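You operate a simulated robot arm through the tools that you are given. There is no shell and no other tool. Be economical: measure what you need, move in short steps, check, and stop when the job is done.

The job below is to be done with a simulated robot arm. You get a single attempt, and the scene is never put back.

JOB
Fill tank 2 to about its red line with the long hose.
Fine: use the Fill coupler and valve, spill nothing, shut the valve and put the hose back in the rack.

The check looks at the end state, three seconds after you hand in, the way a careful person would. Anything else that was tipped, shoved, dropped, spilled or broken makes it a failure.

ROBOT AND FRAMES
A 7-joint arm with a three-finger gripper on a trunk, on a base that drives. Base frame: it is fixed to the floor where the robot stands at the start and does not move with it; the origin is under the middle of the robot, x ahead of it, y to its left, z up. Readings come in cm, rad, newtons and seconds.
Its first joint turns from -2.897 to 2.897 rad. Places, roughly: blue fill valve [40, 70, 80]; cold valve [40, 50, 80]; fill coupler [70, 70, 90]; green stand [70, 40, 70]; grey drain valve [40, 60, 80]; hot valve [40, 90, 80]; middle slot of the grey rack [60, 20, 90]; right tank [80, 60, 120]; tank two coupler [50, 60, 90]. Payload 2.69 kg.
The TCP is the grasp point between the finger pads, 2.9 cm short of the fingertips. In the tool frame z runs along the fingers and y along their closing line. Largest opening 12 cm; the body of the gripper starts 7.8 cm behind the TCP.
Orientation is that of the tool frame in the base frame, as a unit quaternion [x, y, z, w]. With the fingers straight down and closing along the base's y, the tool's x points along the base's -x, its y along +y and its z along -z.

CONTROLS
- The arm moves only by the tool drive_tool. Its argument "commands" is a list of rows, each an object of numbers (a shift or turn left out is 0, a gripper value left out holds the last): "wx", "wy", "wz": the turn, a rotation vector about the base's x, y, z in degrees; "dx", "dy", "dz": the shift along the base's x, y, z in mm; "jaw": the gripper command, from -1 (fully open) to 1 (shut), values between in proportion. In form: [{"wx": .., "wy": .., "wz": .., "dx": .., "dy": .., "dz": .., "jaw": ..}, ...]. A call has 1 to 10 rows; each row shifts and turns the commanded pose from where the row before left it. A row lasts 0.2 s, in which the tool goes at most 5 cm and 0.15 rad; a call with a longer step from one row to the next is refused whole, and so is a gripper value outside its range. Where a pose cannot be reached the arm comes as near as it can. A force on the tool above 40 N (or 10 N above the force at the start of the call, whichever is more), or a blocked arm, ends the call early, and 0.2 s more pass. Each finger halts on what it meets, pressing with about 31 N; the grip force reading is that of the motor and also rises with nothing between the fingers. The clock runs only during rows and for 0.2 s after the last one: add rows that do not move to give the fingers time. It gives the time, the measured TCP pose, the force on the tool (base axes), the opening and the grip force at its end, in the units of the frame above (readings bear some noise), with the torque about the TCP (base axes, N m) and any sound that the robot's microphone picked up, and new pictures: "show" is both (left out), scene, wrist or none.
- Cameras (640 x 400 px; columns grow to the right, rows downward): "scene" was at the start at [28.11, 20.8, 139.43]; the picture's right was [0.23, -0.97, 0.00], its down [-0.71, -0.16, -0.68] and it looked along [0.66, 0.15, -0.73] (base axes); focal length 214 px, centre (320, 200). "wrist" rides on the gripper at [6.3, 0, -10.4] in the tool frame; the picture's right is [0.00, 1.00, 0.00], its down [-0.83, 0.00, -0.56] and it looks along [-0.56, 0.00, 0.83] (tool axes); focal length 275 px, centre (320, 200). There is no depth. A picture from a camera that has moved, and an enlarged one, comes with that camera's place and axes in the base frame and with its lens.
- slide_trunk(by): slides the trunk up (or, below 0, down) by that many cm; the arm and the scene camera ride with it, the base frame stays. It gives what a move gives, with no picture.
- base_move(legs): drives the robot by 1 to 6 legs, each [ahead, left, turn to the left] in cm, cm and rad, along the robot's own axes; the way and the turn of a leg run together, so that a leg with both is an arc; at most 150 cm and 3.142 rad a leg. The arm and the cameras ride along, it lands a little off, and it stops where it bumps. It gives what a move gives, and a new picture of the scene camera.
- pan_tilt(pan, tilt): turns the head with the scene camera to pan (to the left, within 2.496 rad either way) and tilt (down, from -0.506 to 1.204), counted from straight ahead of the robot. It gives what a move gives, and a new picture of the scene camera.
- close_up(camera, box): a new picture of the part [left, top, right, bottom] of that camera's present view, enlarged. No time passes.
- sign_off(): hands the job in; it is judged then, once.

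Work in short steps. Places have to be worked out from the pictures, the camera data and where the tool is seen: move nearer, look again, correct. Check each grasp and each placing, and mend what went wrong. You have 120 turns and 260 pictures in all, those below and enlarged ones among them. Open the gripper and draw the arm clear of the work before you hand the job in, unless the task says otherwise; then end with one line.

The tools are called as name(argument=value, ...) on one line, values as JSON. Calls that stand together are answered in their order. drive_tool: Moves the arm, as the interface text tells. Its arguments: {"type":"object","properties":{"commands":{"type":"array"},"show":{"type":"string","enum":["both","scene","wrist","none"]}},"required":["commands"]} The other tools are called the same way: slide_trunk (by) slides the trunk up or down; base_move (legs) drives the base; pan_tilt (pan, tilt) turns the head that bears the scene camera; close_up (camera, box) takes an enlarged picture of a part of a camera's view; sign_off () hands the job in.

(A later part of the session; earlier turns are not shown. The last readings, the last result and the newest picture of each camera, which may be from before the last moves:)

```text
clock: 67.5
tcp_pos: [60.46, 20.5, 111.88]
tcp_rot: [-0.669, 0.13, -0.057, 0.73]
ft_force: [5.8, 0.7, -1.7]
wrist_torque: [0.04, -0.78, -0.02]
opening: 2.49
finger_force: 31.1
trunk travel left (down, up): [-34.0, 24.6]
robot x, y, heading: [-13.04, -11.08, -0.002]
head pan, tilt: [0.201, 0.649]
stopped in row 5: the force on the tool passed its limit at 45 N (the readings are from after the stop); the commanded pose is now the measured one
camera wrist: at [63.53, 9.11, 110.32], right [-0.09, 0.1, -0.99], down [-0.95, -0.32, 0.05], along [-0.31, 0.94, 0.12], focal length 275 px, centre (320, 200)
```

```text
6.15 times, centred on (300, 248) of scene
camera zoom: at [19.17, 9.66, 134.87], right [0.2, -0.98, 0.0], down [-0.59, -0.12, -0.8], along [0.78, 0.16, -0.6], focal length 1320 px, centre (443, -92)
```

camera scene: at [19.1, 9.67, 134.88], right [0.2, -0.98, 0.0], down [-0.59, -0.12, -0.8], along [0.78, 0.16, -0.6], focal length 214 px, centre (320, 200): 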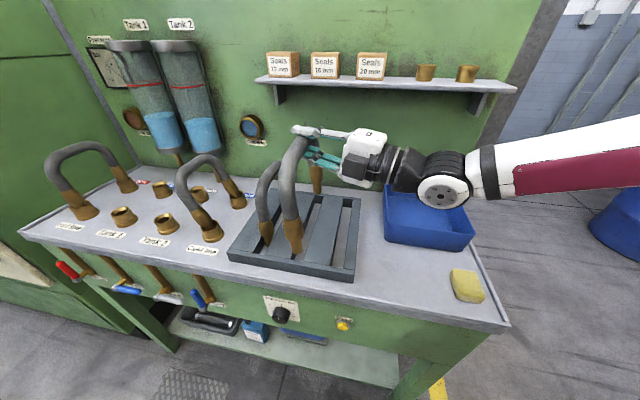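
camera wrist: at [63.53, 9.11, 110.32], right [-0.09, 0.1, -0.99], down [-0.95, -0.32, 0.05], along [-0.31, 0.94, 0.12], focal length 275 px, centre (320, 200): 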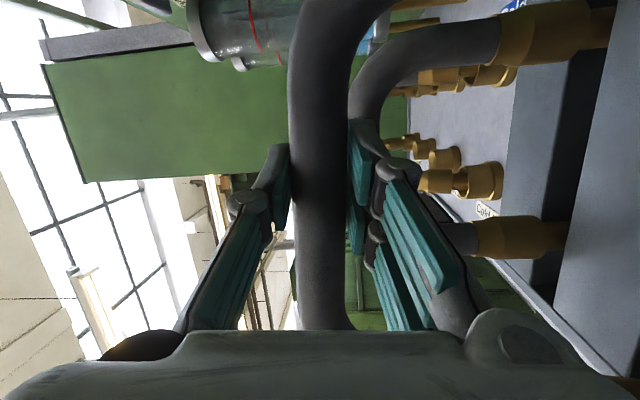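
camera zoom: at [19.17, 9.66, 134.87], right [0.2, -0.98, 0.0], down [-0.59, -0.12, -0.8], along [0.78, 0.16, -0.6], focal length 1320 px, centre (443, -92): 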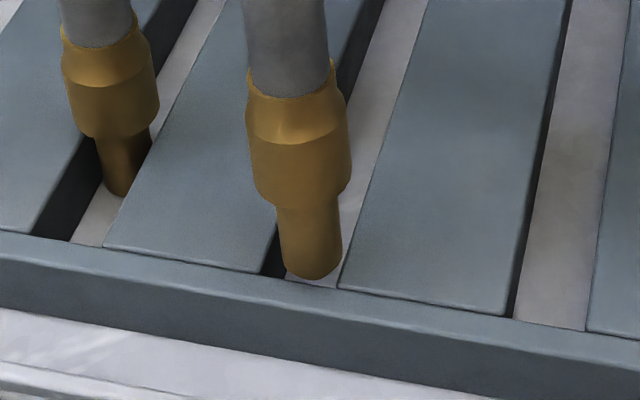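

Both tips are in the slot, but the near tip presses against the front bar. I shift +8 mm in x and ease down.

drive_tool(commands=[{"dx": 4, "dz": 2}, {"dx": 5}, {}, {"dz": -4}, {"dz": -3}, {}], show="none")

close_up(camera="scene", box=[260, 150, 360, 280])

```text
clock: 68.9
tcp_pos: [61.23, 20.53, 111.28]
tcp_rot: [-0.668, 0.13, -0.056, 0.73]
ft_force: [-0.4, -0.3, -2.9]
wrist_torque: [0.0, -0.07, -0.03]
opening: 2.48
finger_force: 30.7
trunk travel left (down, up): [-34.0, 24.6]
robot x, y, heading: [-12.98, -11.13, 0.0]
head pan, tilt: [0.201, 0.649]
```

```text
3.08 times, centred on (310, 215) of scene
camera zoom: at [19.14, 9.67, 134.88], right [0.2, -0.98, 0.0], down [-0.59, -0.12, -0.8], along [0.78, 0.16, -0.6], focal length 660 px, centre (351, 154)
```

zoom: 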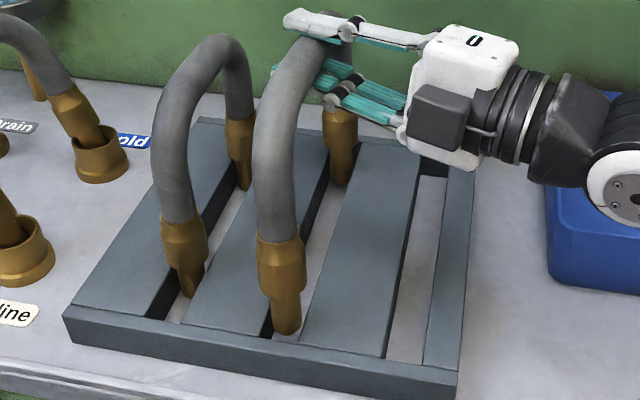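

No contact forces now. I lower the last few millimetres and release by opening slightly.

drive_tool(commands=[{"dz": -3}, {"dz": -2}, {}, {"jaw": 0.5}, {}, {}, {}], show="none")

close_up(camera="scene", box=[260, 150, 360, 280])

```text
clock: 70.5
tcp_pos: [61.13, 20.69, 110.71]
tcp_rot: [-0.669, 0.13, -0.056, 0.73]
ft_force: [-0.2, -0.3, -3.3]
wrist_torque: [-0.04, -0.04, -0.04]
opening: 3.21
finger_force: 1.4
trunk travel left (down, up): [-34.0, 24.6]
robot x, y, heading: [-13.4, -11.01, 0.001]
head pan, tilt: [0.201, 0.649]
```

```text
3.08 times, centred on (310, 215) of scene
camera zoom: at [19.14, 9.67, 134.88], right [0.2, -0.98, 0.0], down [-0.59, -0.12, -0.8], along [0.78, 0.16, -0.6], focal length 660 px, centre (351, 154)
```

zoom: 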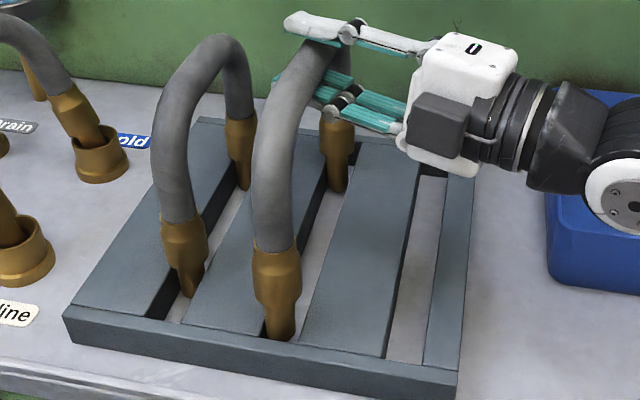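

The hose still hangs on the lower finger, so I lower a little more to let it seat.

drive_tool(commands=[{"dz": -4}, {"dz": -4}, {"dz": -3}, {}], show="none")

close_up(camera="scene", box=[260, 150, 360, 280])

```text
clock: 71.5
tcp_pos: [61.22, 20.6, 109.73]
tcp_rot: [-0.668, 0.13, -0.056, 0.731]
ft_force: [0.2, -0.2, -1.5]
wrist_torque: [-0.03, 0.03, 0.03]
opening: 3.1
finger_force: 0.8
trunk travel left (down, up): [-34.0, 24.6]
robot x, y, heading: [-12.92, -11.03, 0.004]
head pan, tilt: [0.201, 0.649]
```

```text
3.08 times, centred on (310, 215) of scene
camera zoom: at [19.13, 9.66, 134.89], right [0.2, -0.98, 0.0], down [-0.59, -0.12, -0.8], along [0.78, 0.16, -0.6], focal length 660 px, centre (351, 154)
```

zoom: 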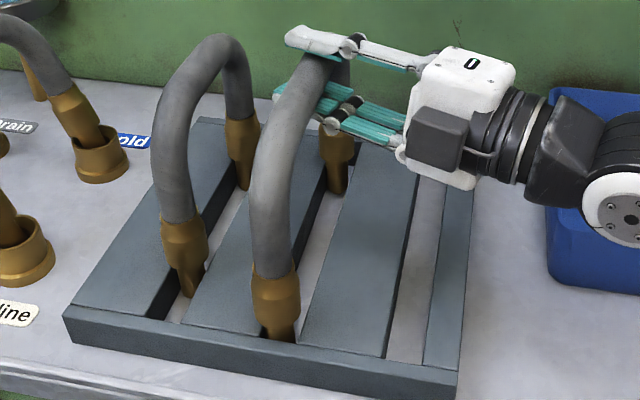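

Nearly seated. I lower 6 mm more and open wider.

drive_tool(commands=[{"dz": -3}, {"dz": -3}, {"jaw": 0.3}, {}, {}], show="wrist")

close_up(camera="scene", box=[260, 150, 360, 280])

```text
clock: 72.7
tcp_pos: [61.15, 20.7, 109.08]
tcp_rot: [-0.668, 0.13, -0.056, 0.731]
ft_force: [0.4, 0.8, 0.3]
wrist_torque: [-0.02, 0.0, -0.01]
opening: 4.19
finger_force: 0.1
trunk travel left (down, up): [-34.0, 24.6]
robot x, y, heading: [-12.91, -11.02, 0.004]
head pan, tilt: [0.201, 0.649]
camera wrist: at [64.32, 9.14, 107.67], right [-0.09, 0.1, -0.99], down [-0.95, -0.32, 0.05], along [-0.31, 0.94, 0.12], focal length 275 px, centre (320, 200)
```

wrist: 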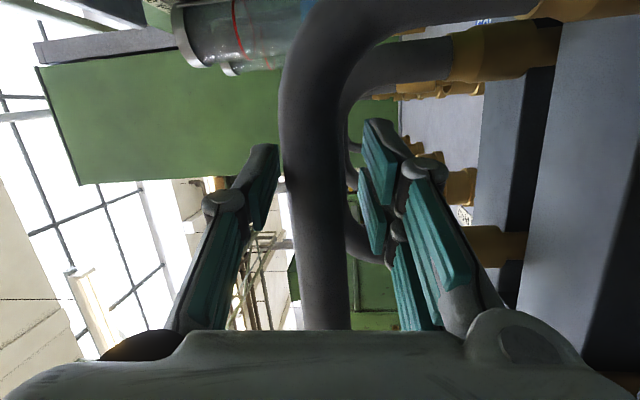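

```text
3.08 times, centred on (310, 215) of scene
camera zoom: at [19.13, 9.66, 134.89], right [0.2, -0.98, 0.0], down [-0.59, -0.12, -0.8], along [0.78, 0.16, -0.6], focal length 660 px, centre (351, 154)
```

zoom: 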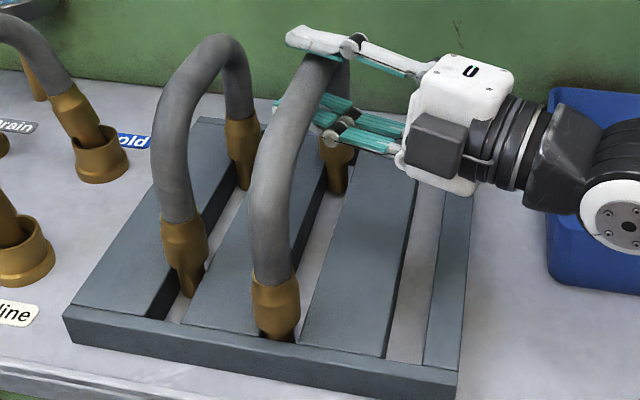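

The hose stands seated in the middle slot with no load on the fingers. I retreat straight back along the tool axis.

drive_tool(commands=[{"dx": -8, "dy": -28, "dz": -2}, {"dx": -10, "dy": -36, "dz": -3}, {"dx": -10, "dy": -36, "dz": -3}, {"dx": -20, "dy": -20, "dz": 20}, {"dx": -20, "dy": 0, "dz": 40}, {"dx": -20, "dy": 0, "dz": 40}, {}], show="scene")

close_up(camera="scene", box=[150, 110, 380, 290])

```text
clock: 74.3
tcp_pos: [52.64, 8.76, 118.6]
tcp_rot: [-0.668, 0.131, -0.055, 0.731]
ft_force: [0.2, -0.1, -0.5]
wrist_torque: [0.01, -0.01, 0.0]
opening: 4.2
finger_force: 0.0
trunk travel left (down, up): [-34.0, 24.6]
robot x, y, heading: [-12.96, -11.08, -0.001]
head pan, tilt: [0.201, 0.649]
camera scene: at [19.14, 9.66, 134.88], right [0.2, -0.98, 0.0], down [-0.59, -0.12, -0.8], along [0.78, 0.16, -0.6], focal length 214 px, centre (320, 200)
```

scene: 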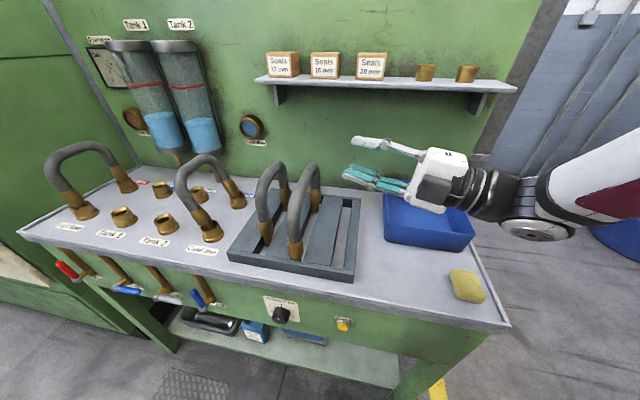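

```text
2.22 times, centred on (265, 200) of scene
camera zoom: at [19.14, 9.66, 134.88], right [0.2, -0.98, 0.0], down [-0.59, -0.12, -0.8], along [0.78, 0.16, -0.6], focal length 477 px, centre (442, 200)
```

zoom: 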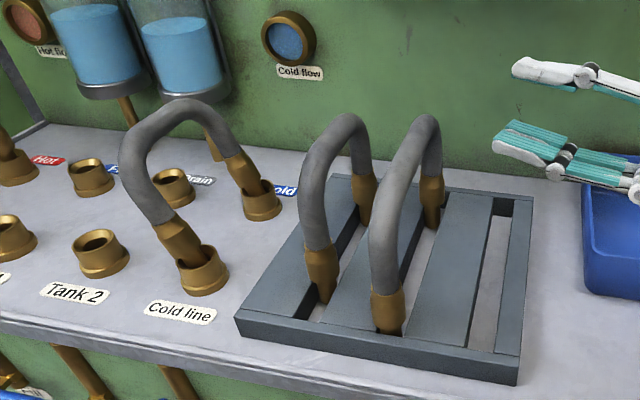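

The long hose is back upright in the middle slot. I back the base off and rotate the tool back toward its normal downward pose.

base_move(legs=[[-14, 10, 0]])

drive_tool(commands=[{"wz": -8, "dx": 20, "dy": -15, "dz": 10}, {"wz": -8, "dx": 20, "dy": -15, "dz": 10}, {"wz": -8, "dx": 20, "dy": -20, "dz": 10}, {"wz": -8, "dx": 20, "dy": -20, "dz": 10}, {"wz": -8, "dx": 15, "dy": -25, "dz": 10}, {"wz": -8, "dx": 15, "dy": -25, "dz": 10}, {"wz": -8, "dx": 15, "dy": -25, "dz": 10}, {"wz": -8, "dx": 10, "dy": -25}, {"wz": -8, "dx": 10, "dy": -25}, {"wz": -8, "dx": 0, "dy": -25}], show="scene")

```text
clock: 75.7
tcp_pos: [38.45, 18.83, 118.57]
tcp_rot: [-0.669, 0.129, -0.055, 0.73]
ft_force: [-0.7, -0.4, -0.2]
wrist_torque: [-0.05, 0.01, 0.02]
opening: 4.17
finger_force: 0.0
trunk travel left (down, up): [-34.0, 24.6]
robot x, y, heading: [-26.89, -0.99, 0.008]
head pan, tilt: [0.201, 0.649]
camera scene: at [5.02, 19.67, 134.89], right [0.2, -0.98, 0.0], down [-0.59, -0.12, -0.8], along [0.78, 0.16, -0.6], focal length 214 px, centre (320, 200)
```

scene: 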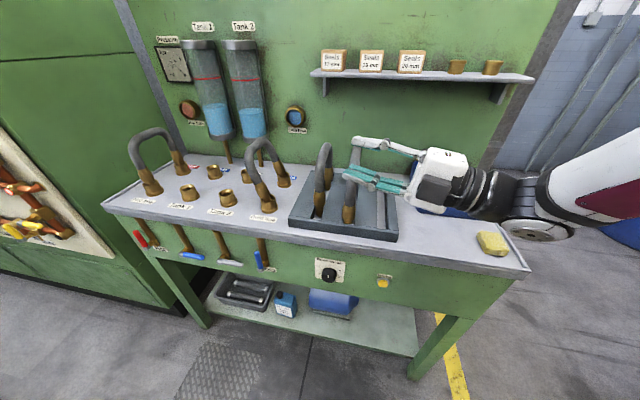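

```text
clock: 77.9
tcp_pos: [53.14, -3.4, 125.58]
tcp_rot: [-0.429, 0.529, -0.512, 0.524]
ft_force: [0.5, -0.4, -0.3]
wrist_torque: [0.01, 0.0, 0.01]
opening: 4.2
finger_force: 0.0
trunk travel left (down, up): [-34.0, 24.6]
robot x, y, heading: [-27.21, -1.41, 0.004]
head pan, tilt: [0.201, 0.649]
camera scene: at [5.02, 19.67, 134.89], right [0.2, -0.98, 0.0], down [-0.59, -0.12, -0.8], along [0.78, 0.16, -0.6], focal length 214 px, centre (320, 200)
```

scene: 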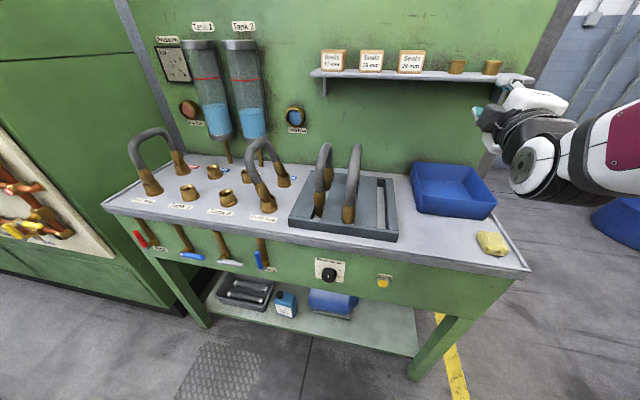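

I finish rotating the tool to straight down while moving back over the rack area.

drive_tool(commands=[{"wx": 4.65, "wy": 4.78, "wz": -3.9, "dz": 10}, {"wx": 4.65, "wy": 4.78, "wz": -3.9, "dz": 10}, {"wx": 4.65, "wy": 4.78, "wz": -3.9, "dz": 10}, {"wx": 4.65, "wy": 4.78, "wz": -3.9, "dy": 10}, {"wx": 4.65, "wy": 4.78, "wz": -3.9, "dy": 20}, {"wx": 4.65, "wy": 4.78, "wz": -3.9, "dy": 20}, {"wx": 4.65, "wy": 4.78, "wz": -3.9, "dy": 20}, {"wx": 4.65, "wy": 4.78, "wz": -3.9, "dy": 20}, {"wx": 4.65, "wy": 4.78, "wz": -3.9, "dy": 20}, {"wx": 4.65, "wy": 4.78, "wz": -3.9, "dy": 20}], show="none")

drive_tool(commands=[{"wx": 4.65, "wy": 4.78, "wz": -3.9, "dy": 20}, {"wx": 4.65, "wy": 4.78, "wz": -3.9, "dy": 20}, {"wx": 4.65, "wy": 4.78, "wz": -3.9, "dy": 20}, {"wx": 4.65, "wy": 4.78, "wz": -3.9, "dy": 20}, {"wx": 4.65, "wy": 4.78, "wz": -3.9, "dy": 10}, {}], show="both")

```text
clock: 79.0
tcp_pos: [54.7, -3.66, 124.32]
tcp_rot: [-0.326, 0.79, -0.306, 0.419]
ft_force: [0.4, -0.3, 0.4]
wrist_torque: [0.0, 0.01, -0.04]
opening: 4.21
finger_force: 0.1
trunk travel left (down, up): [-34.0, 24.6]
robot x, y, heading: [-26.91, -1.32, 0.005]
head pan, tilt: [0.201, 0.649]
stopped in row 5: the arm was blocked; the commanded pose is now the measured one
```

```text
clock: 80.5
tcp_pos: [54.57, 5.43, 124.63]
tcp_rot: [-0.155, 0.946, -0.14, 0.247]
ft_force: [-0.1, 1.0, -0.8]
wrist_torque: [-0.03, -0.01, 0.01]
opening: 4.18
finger_force: 0.1
trunk travel left (down, up): [-34.0, 24.6]
robot x, y, heading: [-26.99, -1.17, -0.002]
head pan, tilt: [0.201, 0.649]
camera scene: at [0.38, 25.71, 135.05], right [0.9, -0.44, 0.0], down [-0.26, -0.53, -0.81], along [0.35, 0.73, -0.59], focal length 214 px, centre (320, 200)
camera wrist: at [43.77, 5.18, 130.65], right [-0.23, 0.91, -0.34], down [0.41, 0.41, 0.82], along [0.88, 0.05, -0.46], focal length 275 px, centre (320, 200)
```

scene: 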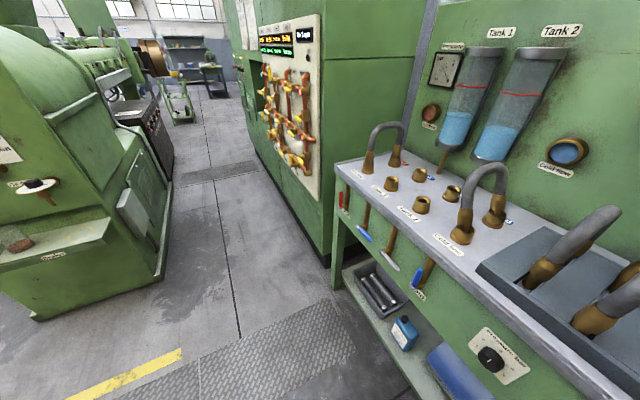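
wrist: 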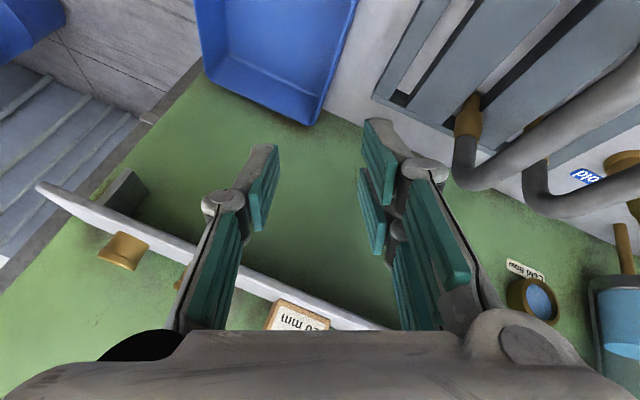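

Part of the arm brushed the robot's own head camera (it got turned). I finish the remaining 38° turn gently, and then re-aim the head.

drive_tool(commands=[{"wx": 3.27, "wy": 5.76, "wz": -3.62, "dy": 10, "dz": 8}, {"wx": 3.27, "wy": 5.76, "wz": -3.62, "dy": 10, "dz": 8}, {"wx": 3.27, "wy": 5.76, "wz": -3.62, "dy": 15, "dz": 8}, {"wx": 3.27, "wy": 5.76, "wz": -3.62, "dy": 15, "dz": 8}, {"wx": 3.27, "wy": 5.76, "wz": -3.62, "dy": 15, "dz": 8}, {"dx": 10, "dy": 20, "dz": 10}, {"dx": 10, "dy": 20}, {}], show="both")

```text
clock: 82.2
tcp_pos: [56.25, 15.91, 129.17]
tcp_rot: [-0.001, 1.0, 0.002, 0.004]
ft_force: [0.5, -0.7, 0.7]
wrist_torque: [0.03, 0.0, -0.01]
opening: 4.18
finger_force: 0.0
out of reach, approached as far as the arm can: row 7
trunk travel left (down, up): [-34.0, 24.6]
robot x, y, heading: [-26.71, -1.04, 0.008]
head pan, tilt: [0.201, 0.649]
camera scene: at [5.05, 19.61, 134.89], right [0.2, -0.98, 0.0], down [-0.59, -0.12, -0.8], along [0.78, 0.16, -0.6], focal length 214 px, centre (320, 200)
camera wrist: at [49.66, 16.01, 139.52], right [-0.01, 1.0, 0.0], down [0.83, 0.0, 0.56], along [0.56, 0.01, -0.83], focal length 275 px, centre (320, 200)
```

scene: 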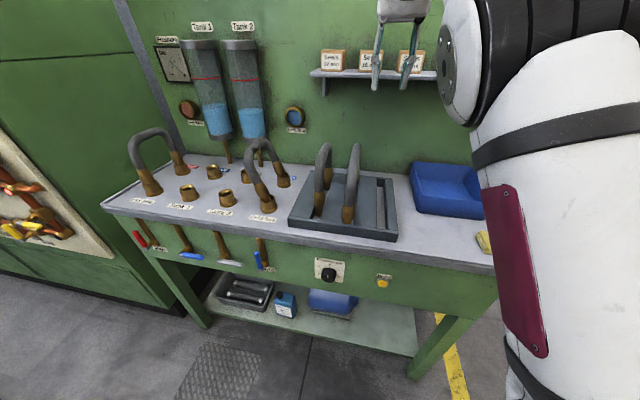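
wrist: 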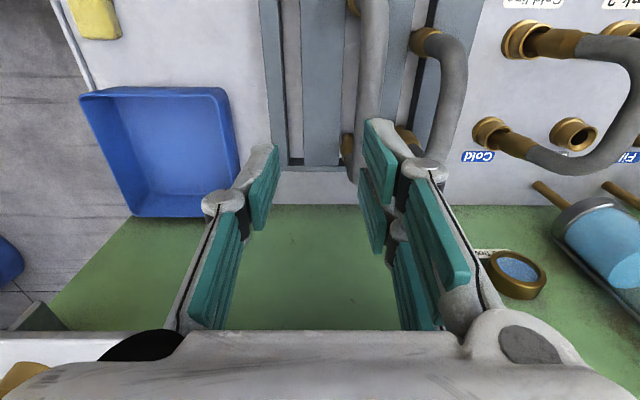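

The tool is back to straight down. I retract, then drive the base to about (−7, 32), from where rack and couplers are both easy to reach.

drive_tool(commands=[{"dx": -40}, {"dx": -40}, {"dx": -40}, {"dx": -40}, {"dx": -30}, {}], show="none")

base_move(legs=[[0, 33, 0], [20, 0, 0]])

slide_trunk(by=14)

pan_tilt(pan=0.25, tilt=0.75)

```text
clock: 83.3
tcp_pos: [43.58, 4.73, 129.17]
tcp_rot: [0.142, 0.99, 0.003, 0.002]
ft_force: [-0.2, 1.4, -0.2]
wrist_torque: [-0.2, 0.02, 0.03]
opening: 4.23
finger_force: 1.0
trunk travel left (down, up): [-34.0, 24.6]
robot x, y, heading: [-26.85, -1.48, 0.008]
head pan, tilt: [0.201, 0.649]
stopped in row 5: the arm was blocked; the commanded pose is now the measured one
```

```text
clock: 86.7
tcp_pos: [63.47, 38.21, 129.23]
tcp_rot: [0.143, 0.99, 0.004, 0.003]
ft_force: [0.4, 0.8, 0.0]
wrist_torque: [0.03, -0.01, -0.01]
opening: 4.21
finger_force: 0.0
trunk travel left (down, up): [-34.0, 24.6]
robot x, y, heading: [-7.26, 32.03, 0.007]
head pan, tilt: [0.201, 0.649]
camera scene: at [24.85, 53.18, 134.79], right [0.2, -0.98, 0.0], down [-0.6, -0.12, -0.79], along [0.77, 0.15, -0.61], focal length 214 px, centre (320, 200)
```

scene: 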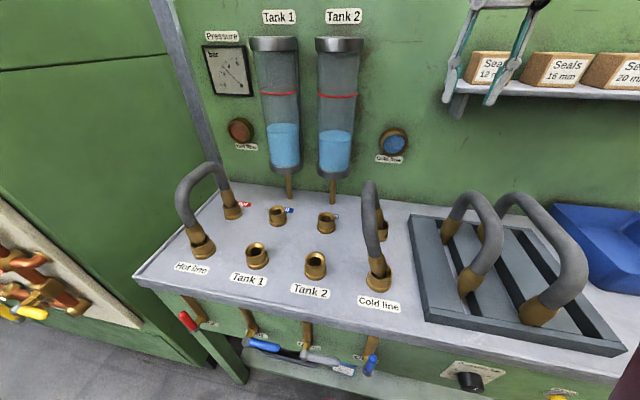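

```text
clock: 88.4
tcp_pos: [63.35, 38.2, 143.34]
tcp_rot: [0.142, 0.99, 0.004, 0.001]
ft_force: [-0.5, -0.2, -1.3]
wrist_torque: [-0.01, 0.0, 0.02]
opening: 4.2
finger_force: 0.0
trunk travel left (down, up): [-48.0, 10.6]
robot x, y, heading: [-6.96, 32.35, 0.007]
head pan, tilt: [0.201, 0.649]
```

```text
clock: 89.0
tcp_pos: [63.35, 38.23, 143.33]
tcp_rot: [0.143, 0.99, 0.004, 0.002]
ft_force: [-0.7, -0.5, -0.2]
wrist_torque: [0.02, -0.01, -0.03]
opening: 4.2
finger_force: 0.0
trunk travel left (down, up): [-48.0, 10.6]
robot x, y, heading: [-6.78, 32.23, 0.007]
head pan, tilt: [0.25, 0.75]
camera scene: at [15.05, 53.52, 148.05], right [0.25, -0.97, 0.0], down [-0.66, -0.17, -0.73], along [0.71, 0.19, -0.68], focal length 214 px, centre (320, 200)
```

scene: 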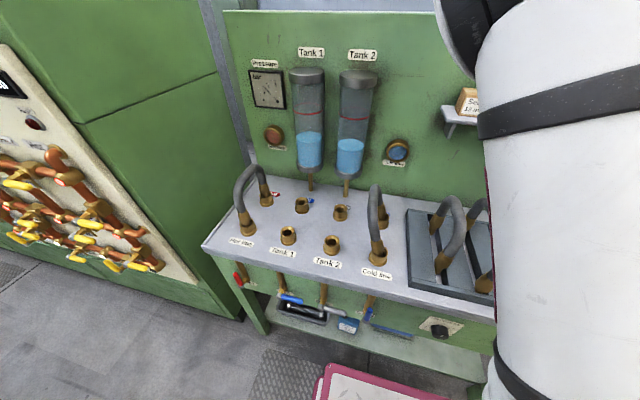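

The elbow sits close to the head in this posture, so I keep the tool farther out. I restore the tool yaw and move over the rack to see whether the posture behaves.

drive_tool(commands=[{"wz": 5.5, "dx": -5, "dy": -30}, {"wz": 5.5, "dx": -5, "dy": -30}, {"wz": 5.4, "dx": -5, "dy": -30}, {"dy": -30}, {"dy": -30}, {}], show="both")

```text
clock: 90.5
tcp_pos: [61.81, 22.94, 143.26]
tcp_rot: [0.0, 1.0, 0.005, 0.002]
ft_force: [-0.8, 0.0, 0.2]
wrist_torque: [0.0, 0.01, 0.01]
opening: 4.2
finger_force: 0.0
trunk travel left (down, up): [-48.0, 10.6]
robot x, y, heading: [-7.09, 32.13, 0.007]
head pan, tilt: [0.25, 0.75]
camera scene: at [15.04, 53.52, 148.05], right [0.25, -0.97, 0.0], down [-0.66, -0.17, -0.73], along [0.71, 0.19, -0.68], focal length 214 px, centre (320, 200)
camera wrist: at [55.41, 23.08, 153.7], right [0.0, 1.0, 0.01], down [0.83, 0.0, 0.56], along [0.56, 0.01, -0.83], focal length 275 px, centre (320, 200)
```

scene: 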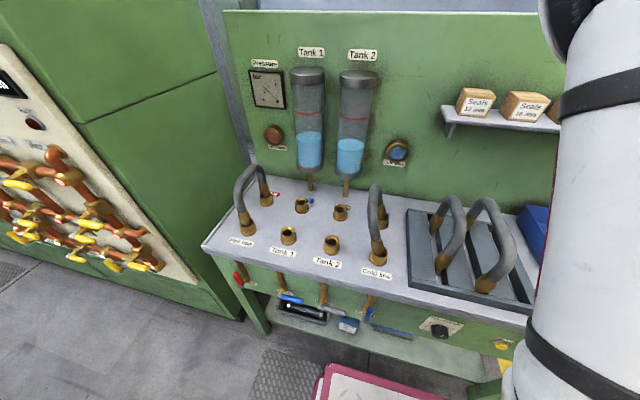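
wrist: 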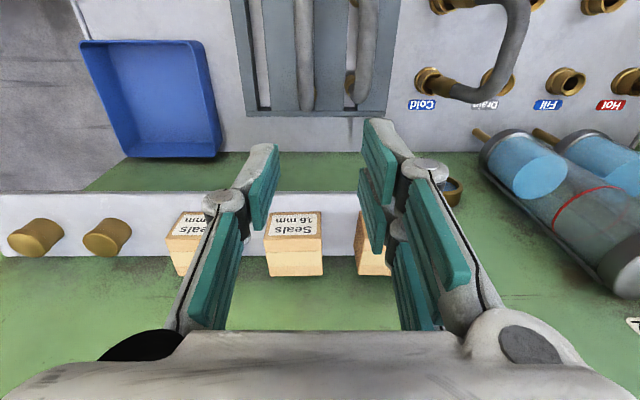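

Good, that works. Next I straighten the leaning Cold arch (apex near (60.5, 50.7, 111)). I move above it.

drive_tool(commands=[{"dx": -3, "dy": 40, "jaw": 0}, {"dx": -3, "dy": 40}, {"dx": -3, "dy": 40}, {"dx": -3, "dy": 40}, {"dx": -1, "dy": 40}, {"dy": 40}, {"dy": 36, "dz": -20}, {"dz": -45}, {"dz": -45}, {"dz": -45}], show="both")

```text
clock: 92.7
tcp_pos: [60.46, 50.8, 127.69]
tcp_rot: [0.0, 1.0, 0.005, 0.001]
ft_force: [-0.4, -0.5, -0.4]
wrist_torque: [0.01, -0.01, -0.03]
opening: 5.99
finger_force: 0.2
trunk travel left (down, up): [-48.0, 10.6]
robot x, y, heading: [-7.13, 32.19, 0.009]
head pan, tilt: [0.25, 0.75]
camera scene: at [15.03, 53.51, 148.05], right [0.25, -0.97, 0.0], down [-0.66, -0.17, -0.73], along [0.71, 0.19, -0.68], focal length 214 px, centre (320, 200)
camera wrist: at [53.99, 50.91, 138.05], right [0.0, 1.0, 0.01], down [0.83, 0.0, 0.56], along [0.56, 0.01, -0.83], focal length 275 px, centre (320, 200)
```

scene: 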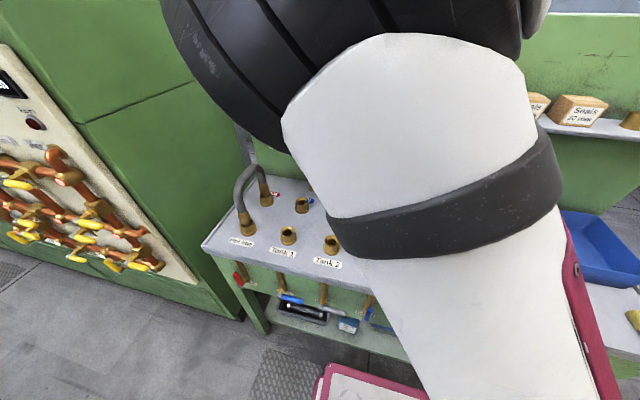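
wrist: 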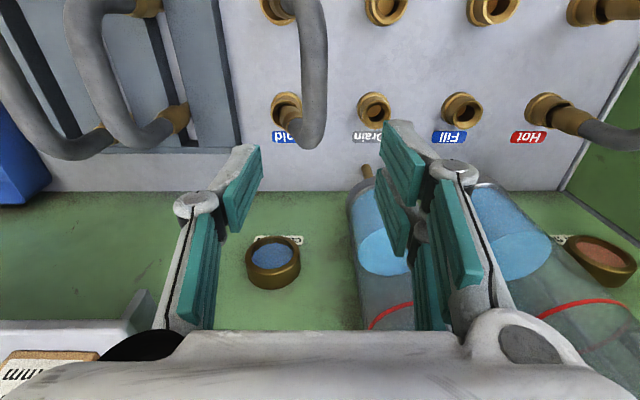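

In the wrist view the arch tube lies at y≈50, within the jaws. I descend onto its apex.

drive_tool(commands=[{"dy": -5, "dz": -40}, {"dz": -40}, {"dz": -40}, {"dz": -43}, {}], show="wrist")

```text
clock: 93.8
tcp_pos: [60.65, 50.4, 111.51]
tcp_rot: [0.0, 1.0, 0.004, 0.001]
ft_force: [0.1, 0.0, 0.2]
wrist_torque: [-0.01, 0.0, 0.02]
opening: 5.99
finger_force: 0.0
trunk travel left (down, up): [-48.0, 10.6]
robot x, y, heading: [-7.32, 32.25, 0.007]
head pan, tilt: [0.25, 0.75]
camera wrist: at [54.12, 50.45, 121.97], right [0.0, 1.0, 0.01], down [0.83, 0.0, 0.56], along [0.56, 0.01, -0.83], focal length 275 px, centre (320, 200)
```

wrist: 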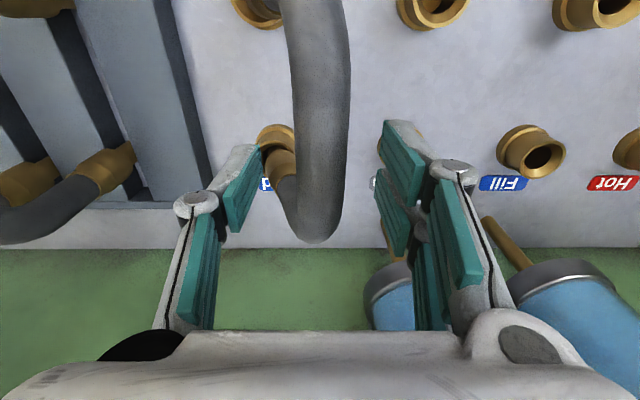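

I lower 8 mm, close on the tube, and swing it upright along its arc (−y), tilting the tool with it.

drive_tool(commands=[{"dz": -8}, {"jaw": 0.6}, {"jaw": 1}, {}, {}], show="none")

drive_tool(commands=[{"wx": 2.7, "dy": -8, "dz": 2}, {"wx": 2.7, "dy": -8, "dz": 2}, {"wx": 2.7, "dy": -8, "dz": 1}, {"wx": 2.7, "dy": -8, "dz": 1}, {}], show="wrist")

```text
clock: 95.0
tcp_pos: [60.53, 50.35, 110.72]
tcp_rot: [0.0, 1.0, 0.004, 0.002]
ft_force: [0.1, 0.5, 1.0]
wrist_torque: [0.03, 0.03, -0.28]
opening: 2.49
finger_force: 30.7
trunk travel left (down, up): [-48.0, 10.6]
robot x, y, heading: [-7.28, 32.49, 0.009]
head pan, tilt: [0.25, 0.75]
```

```text
clock: 96.2
tcp_pos: [60.72, 47.14, 111.19]
tcp_rot: [0.001, 0.995, 0.099, 0.001]
ft_force: [1.2, 0.9, 0.6]
wrist_torque: [0.07, 0.01, -0.03]
opening: 2.52
finger_force: 31.1
trunk travel left (down, up): [-48.0, 10.6]
robot x, y, heading: [-6.82, 31.98, 0.005]
head pan, tilt: [0.25, 0.75]
camera wrist: at [54.06, 45.19, 121.46], right [0.0, 0.98, 0.2], down [0.83, -0.11, 0.55], along [0.56, 0.17, -0.81], focal length 275 px, centre (320, 200)
```

wrist: 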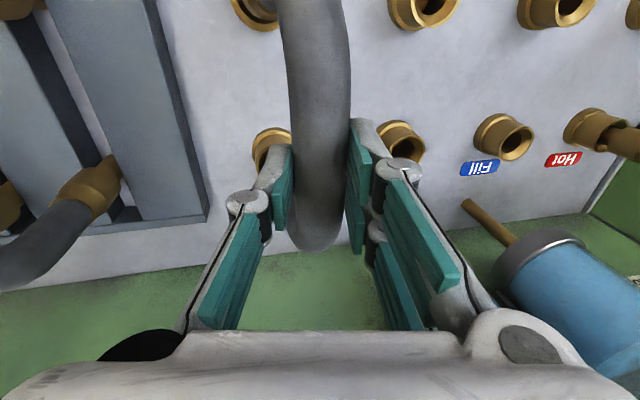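

It moves freely with almost no force. I go the last 1.4 cm to y≈45.7, press down lightly to seat it, then look.

drive_tool(commands=[{"wx": 2.5, "dy": -8, "dz": 1}, {"wx": 2, "dy": -7}, {}, {"dz": -4}, {"dz": -3}, {}], show="wrist")

pan_tilt(pan=0.6, tilt=0.75)

```text
clock: 97.4
tcp_pos: [60.59, 45.6, 111.37]
tcp_rot: [0.001, 0.99, 0.141, 0.005]
ft_force: [-8.9, -1.2, 18.3]
wrist_torque: [-0.18, 0.38, -0.04]
opening: 2.51
finger_force: 31.5
trunk travel left (down, up): [-48.0, 10.6]
robot x, y, heading: [-7.07, 32.47, 0.012]
head pan, tilt: [0.25, 0.75]
stopped in row 5: the force on the tool passed its limit at 46 N (the readings are from after the stop); the commanded pose is now the measured one
camera wrist: at [54.04, 42.86, 121.22], right [0.0, 0.96, 0.28], down [0.83, -0.15, 0.54], along [0.56, 0.23, -0.79], focal length 275 px, centre (320, 200)
```

wrist: 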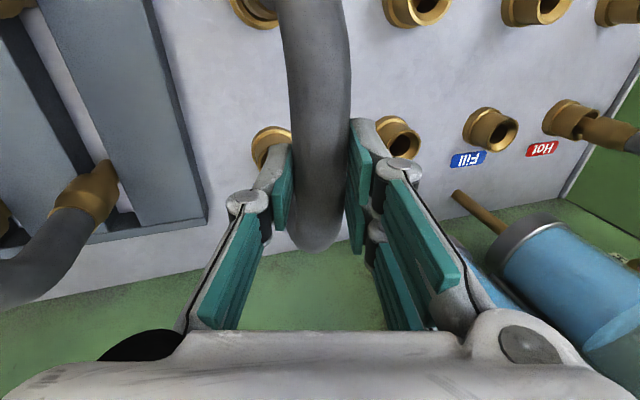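

```text
clock: 98.2
tcp_pos: [60.64, 45.69, 111.26]
tcp_rot: [0.0, 0.99, 0.14, 0.004]
ft_force: [-13.0, -0.2, 28.1]
wrist_torque: [0.2, 0.39, 0.0]
opening: 2.5
finger_force: 31.0
trunk travel left (down, up): [-48.0, 10.6]
robot x, y, heading: [-7.37, 32.35, 0.009]
head pan, tilt: [0.6, 0.75]
camera scene: at [13.67, 56.12, 148.08], right [0.57, -0.82, 0.0], down [-0.56, -0.39, -0.73], along [0.6, 0.42, -0.68], focal length 214 px, centre (320, 200)
```

scene: 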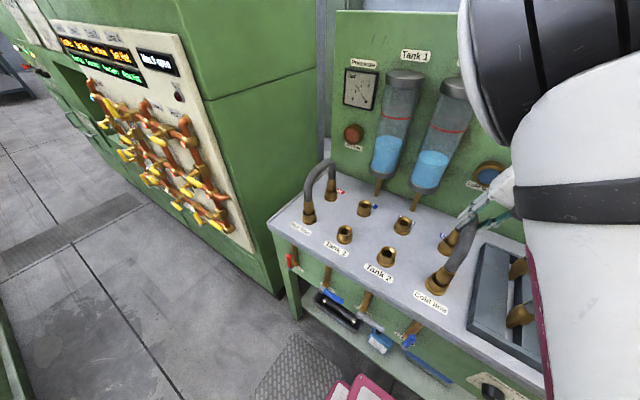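

It is fully seated (the push down is resisted). I ease off and open, then look at it.

drive_tool(commands=[{"dz": 2}, {"jaw": 0.3}, {}, {"jaw": 0}, {}, {}], show="wrist")

close_up(camera="scene", box=[400, 150, 560, 310])

```text
clock: 99.7
tcp_pos: [60.71, 45.64, 111.35]
tcp_rot: [0.0, 0.99, 0.14, 0.004]
ft_force: [-0.1, 0.1, 0.1]
wrist_torque: [0.01, -0.01, -0.02]
opening: 6.0
finger_force: 0.0
trunk travel left (down, up): [-48.0, 10.6]
robot x, y, heading: [-7.32, 32.4, 0.001]
head pan, tilt: [0.6, 0.75]
camera wrist: at [54.17, 42.9, 121.3], right [0.0, 0.96, 0.28], down [0.83, -0.15, 0.54], along [0.56, 0.23, -0.79], focal length 275 px, centre (320, 200)
```

wrist: 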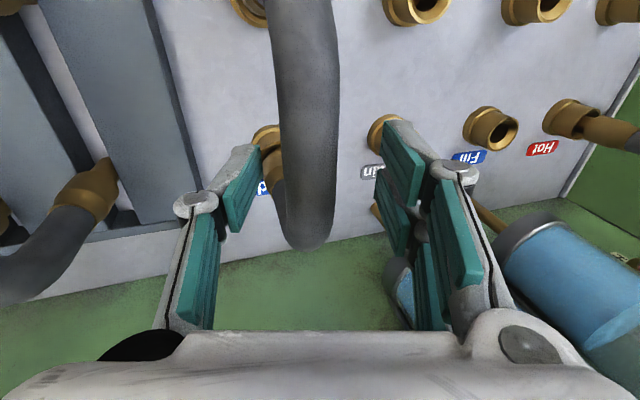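

```text
2.50 times, centred on (480, 230) of scene
camera zoom: at [13.83, 56.15, 148.05], right [0.57, -0.82, 0.0], down [-0.56, -0.39, -0.73], along [0.6, 0.42, -0.68], focal length 536 px, centre (-80, 125)
```

zoom: 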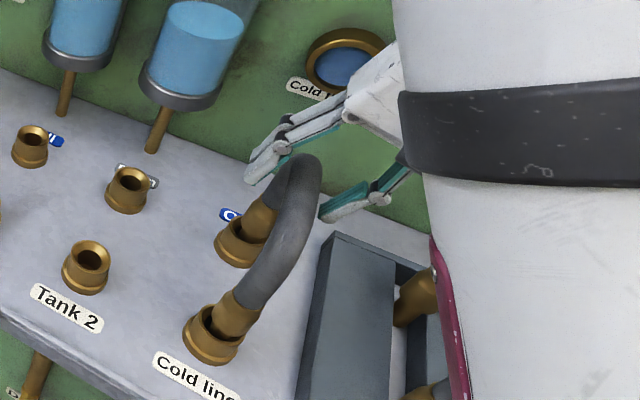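

The Cold arch now stands upright and plugged in. I withdraw, un-tilt the tool and go above the long hose again.

drive_tool(commands=[{"dy": -10, "dz": 38}, {"dy": -10, "dz": 38}, {"wx": -4, "dz": 40}, {"wx": -4, "dz": 40, "dy": -30}, {"wx": -4, "dy": -40}, {"wx": -4, "dy": -45}, {"dy": -45}, {"dy": -45}, {"dy": -26}, {}], show="both")

```text
clock: 101.8
tcp_pos: [60.85, 20.42, 126.64]
tcp_rot: [0.0, 1.0, 0.0, 0.004]
ft_force: [-0.1, -0.3, 0.2]
wrist_torque: [-0.05, 0.01, -0.01]
opening: 6.01
finger_force: 0.1
trunk travel left (down, up): [-48.0, 10.6]
robot x, y, heading: [-7.47, 32.33, 0.005]
head pan, tilt: [0.6, 0.75]
camera scene: at [13.83, 56.14, 148.05], right [0.57, -0.82, 0.0], down [-0.56, -0.39, -0.73], along [0.6, 0.42, -0.68], focal length 214 px, centre (320, 200)
camera wrist: at [54.2, 20.55, 137.1], right [0.0, 1.0, 0.0], down [0.83, 0.0, 0.56], along [0.56, 0.0, -0.83], focal length 275 px, centre (320, 200)
```

scene: 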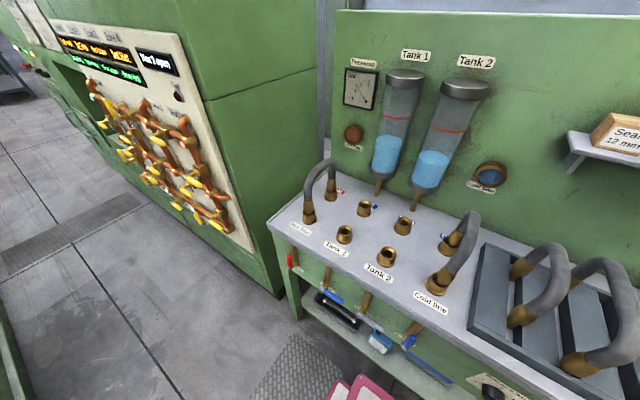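
wrist: 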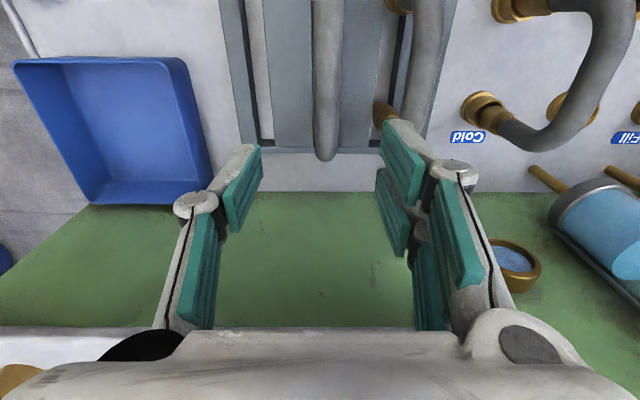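

The long hose tube is at y≈21.3. I descend onto its apex and grip.

drive_tool(commands=[{"dx": -4, "dy": 8, "dz": -40}, {"dz": -45}, {"dz": -45}, {"dz": -36}, {}], show="wrist")

drive_tool(commands=[{"jaw": 0.6}, {"jaw": 1}, {}, {}, {}], show="none")

```text
clock: 103.0
tcp_pos: [60.21, 21.17, 110.17]
tcp_rot: [0.001, 1.0, 0.0, 0.005]
ft_force: [0.1, 0.3, 0.8]
wrist_torque: [-0.05, -0.02, 0.02]
opening: 5.96
finger_force: 0.0
trunk travel left (down, up): [-48.0, 10.6]
robot x, y, heading: [-6.74, 32.51, 0.011]
head pan, tilt: [0.6, 0.75]
camera wrist: at [53.66, 21.33, 120.56], right [0.0, 1.0, 0.0], down [0.83, 0.0, 0.56], along [0.56, 0.0, -0.83], focal length 275 px, centre (320, 200)
```

wrist: 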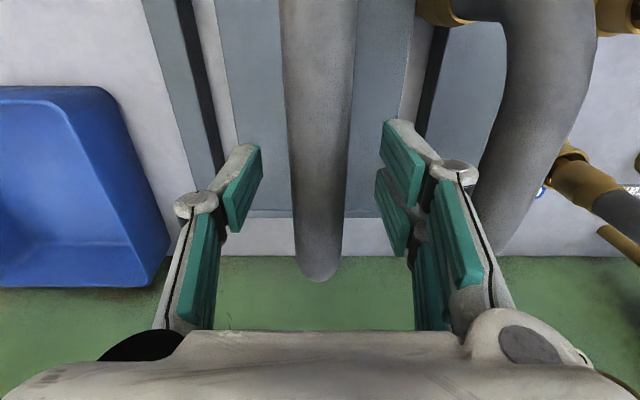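

```text
clock: 104.2
tcp_pos: [60.28, 21.15, 110.28]
tcp_rot: [0.001, 1.0, 0.0, 0.004]
ft_force: [-1.1, 0.4, 0.9]
wrist_torque: [-0.01, -0.05, 0.02]
opening: 2.46
finger_force: 31.4
trunk travel left (down, up): [-48.0, 10.6]
robot x, y, heading: [-7.21, 32.09, 0.007]
head pan, tilt: [0.6, 0.75]
```

Gripped at the apex. I lift to clear the rack, pull back from the shelf, then raise with the trunk.

drive_tool(commands=[{"dz": 15}, {"dz": 25}, {"dz": 25}, {"dz": 22}, {"dx": -15}, {"dx": -15}, {"dx": -15}, {}], show="wrist")

slide_trunk(by=10)

pan_tilt(pan=0.3, tilt=0.7)

```text
clock: 106.0
tcp_pos: [55.82, 21.3, 119.09]
tcp_rot: [0.0, 1.0, 0.001, 0.005]
ft_force: [0.2, 0.2, -3.3]
wrist_torque: [0.03, -0.07, -0.02]
opening: 2.46
finger_force: 31.0
trunk travel left (down, up): [-48.0, 10.6]
robot x, y, heading: [-6.83, 32.81, 0.009]
head pan, tilt: [0.6, 0.75]
camera wrist: at [49.25, 21.41, 129.4], right [0.0, 1.0, 0.0], down [0.83, 0.0, 0.56], along [0.56, 0.0, -0.83], focal length 275 px, centre (320, 200)
```

wrist: 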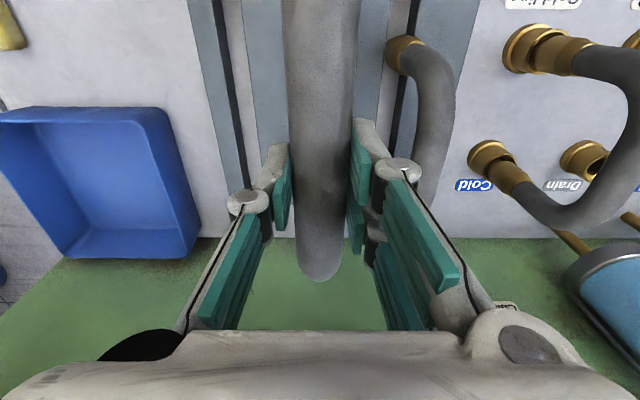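

```text
clock: 107.4
tcp_pos: [55.92, 21.28, 128.86]
tcp_rot: [0.0, 1.0, 0.0, 0.003]
ft_force: [-0.3, 0.1, -3.5]
wrist_torque: [0.01, -0.04, -0.01]
opening: 2.49
finger_force: 31.0
trunk travel left (down, up): [-58.0, 0.6]
robot x, y, heading: [-7.08, 32.14, 0.002]
head pan, tilt: [0.6, 0.75]
```

```text
clock: 108.2
tcp_pos: [55.8, 21.35, 128.97]
tcp_rot: [0.0, 1.0, 0.001, 0.005]
ft_force: [0.6, 0.1, -2.2]
wrist_torque: [-0.02, -0.07, -0.03]
opening: 2.46
finger_force: 31.0
trunk travel left (down, up): [-58.0, 0.6]
robot x, y, heading: [-7.16, 32.63, 0.006]
head pan, tilt: [0.3, 0.7]
camera scene: at [3.88, 53.9, 158.44], right [0.3, -0.95, 0.0], down [-0.61, -0.2, -0.76], along [0.73, 0.23, -0.64], focal length 214 px, centre (320, 200)
```

scene: 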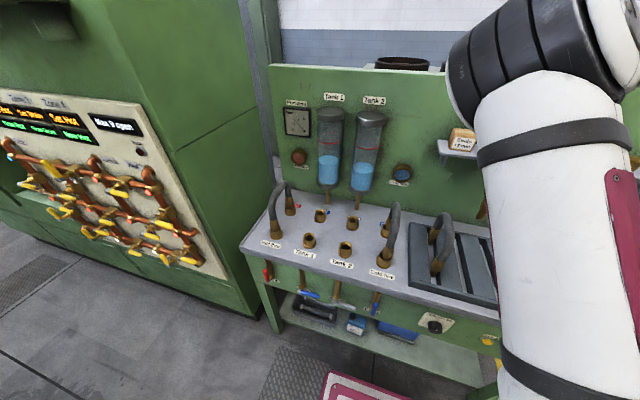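

All is steady (3 N load). I lift 9 cm more and carry slowly left, watching that the opening stays at 2.46.

drive_tool(commands=[{"dz": 30}, {"dz": 30}, {"dz": 30}, {"dy": 20}, {"dy": 30}, {"dy": 30}, {"dy": 30}, {"dy": 30}, {"dy": 30}, {"dy": 20}], show="none")

drive_tool(commands=[{"dy": 20}, {"dy": 30}, {"dy": 30}, {"dy": 30}, {"dy": 30}, {"dy": 30}, {"dy": 30}, {"dy": 30}, {"dy": 20}, {}], show="both")

```text
clock: 110.4
tcp_pos: [55.94, 40.39, 138.14]
tcp_rot: [-0.001, 1.0, 0.001, 0.005]
ft_force: [1.2, -0.1, -3.5]
wrist_torque: [0.02, -0.05, 0.02]
opening: 2.46
finger_force: 31.2
trunk travel left (down, up): [-58.0, 0.6]
robot x, y, heading: [-7.18, 32.42, 0.01]
head pan, tilt: [0.3, 0.7]
```

```text
clock: 112.6
tcp_pos: [55.7, 65.57, 138.02]
tcp_rot: [0.0, 1.0, 0.001, 0.004]
ft_force: [-0.2, 0.6, -3.0]
wrist_torque: [-0.02, -0.05, -0.05]
opening: 2.45
finger_force: 31.2
trunk travel left (down, up): [-58.0, 0.6]
robot x, y, heading: [-7.21, 32.13, 0.004]
head pan, tilt: [0.3, 0.7]
camera scene: at [3.87, 53.91, 158.44], right [0.3, -0.95, 0.0], down [-0.61, -0.2, -0.76], along [0.73, 0.23, -0.64], focal length 214 px, centre (320, 200)
camera wrist: at [49.1, 65.6, 148.37], right [0.0, 1.0, 0.0], down [0.83, 0.0, 0.56], along [0.56, 0.0, -0.83], focal length 275 px, centre (320, 200)
```

scene: 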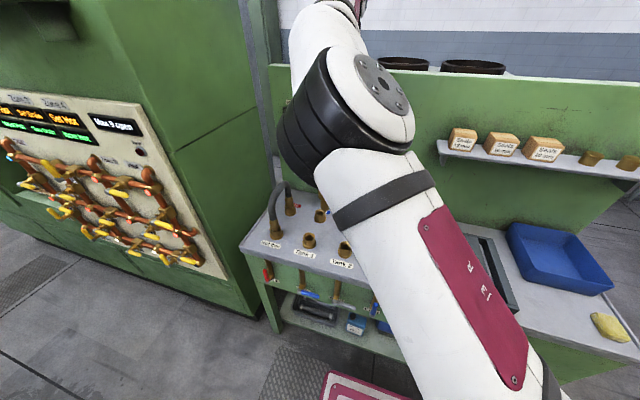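
wrist: 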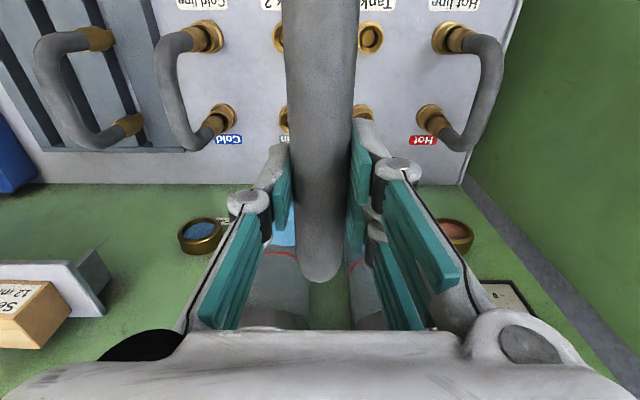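

The hose is safely over the couplers, but the elbow blocks the scene camera. I swing the arm back right and drive the base left by the same amount, so the camera can see past the arm.

drive_tool(commands=[{"dy": -20}, {"dy": -30}, {"dy": -38}, {"dy": -38}, {"dy": -38}, {"dy": -38}, {"dy": -38}, {"dy": -38}, {"dy": -38}, {"dy": -25}], show="none")

base_move(legs=[[-4, 17, 0], [0, 17, 0]])

pan_tilt(pan=0.0, tilt=0.8)

```text
clock: 114.8
tcp_pos: [55.83, 31.37, 138.02]
tcp_rot: [0.0, 1.0, 0.001, 0.004]
ft_force: [-0.1, -0.3, -3.7]
wrist_torque: [-0.02, -0.05, 0.0]
opening: 2.47
finger_force: 31.1
trunk travel left (down, up): [-58.0, 0.6]
robot x, y, heading: [-7.14, 32.08, 0.006]
head pan, tilt: [0.3, 0.7]
```

```text
clock: 117.3
tcp_pos: [51.57, 65.0, 138.04]
tcp_rot: [0.002, 1.0, 0.001, 0.004]
ft_force: [-0.2, 0.4, -1.9]
wrist_torque: [0.02, -0.05, 0.01]
opening: 2.47
finger_force: 31.0
trunk travel left (down, up): [-58.0, 0.6]
robot x, y, heading: [-11.46, 66.52, 0.006]
head pan, tilt: [0.3, 0.7]
camera scene: at [-0.18, 87.84, 158.44], right [0.3, -0.95, 0.0], down [-0.61, -0.19, -0.76], along [0.73, 0.23, -0.64], focal length 214 px, centre (320, 200)
```

scene: 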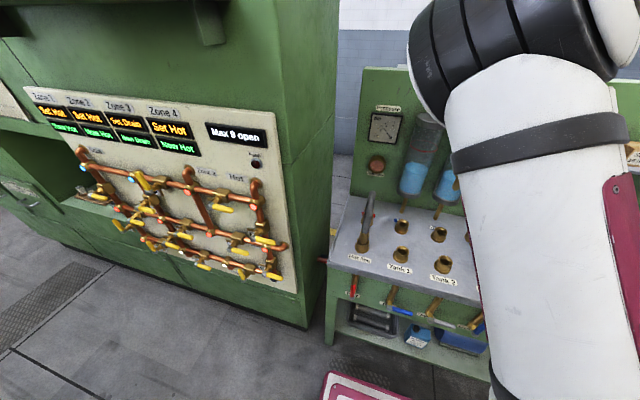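

```text
clock: 118.1
tcp_pos: [51.63, 64.98, 138.08]
tcp_rot: [0.003, 1.0, 0.0, 0.004]
ft_force: [-1.1, 0.2, -3.8]
wrist_torque: [-0.01, -0.06, 0.0]
opening: 2.46
finger_force: 31.3
trunk travel left (down, up): [-58.0, 0.6]
robot x, y, heading: [-11.46, 66.07, 0.003]
head pan, tilt: [0.0, 0.799]
camera scene: at [-0.22, 85.34, 157.62], right [0.0, -1.0, 0.0], down [-0.72, 0.0, -0.7], along [0.7, 0.0, -0.72], focal length 214 px, centre (320, 200)
```

scene: 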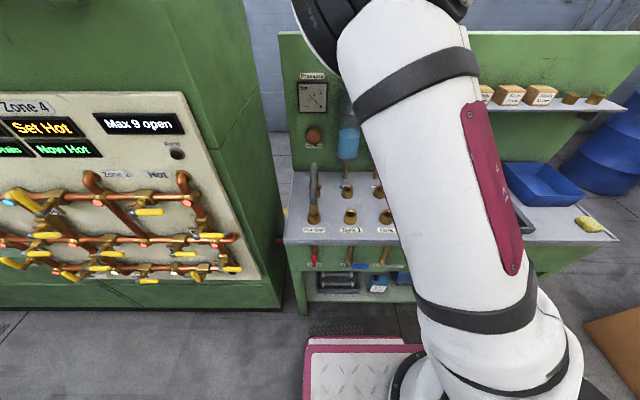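

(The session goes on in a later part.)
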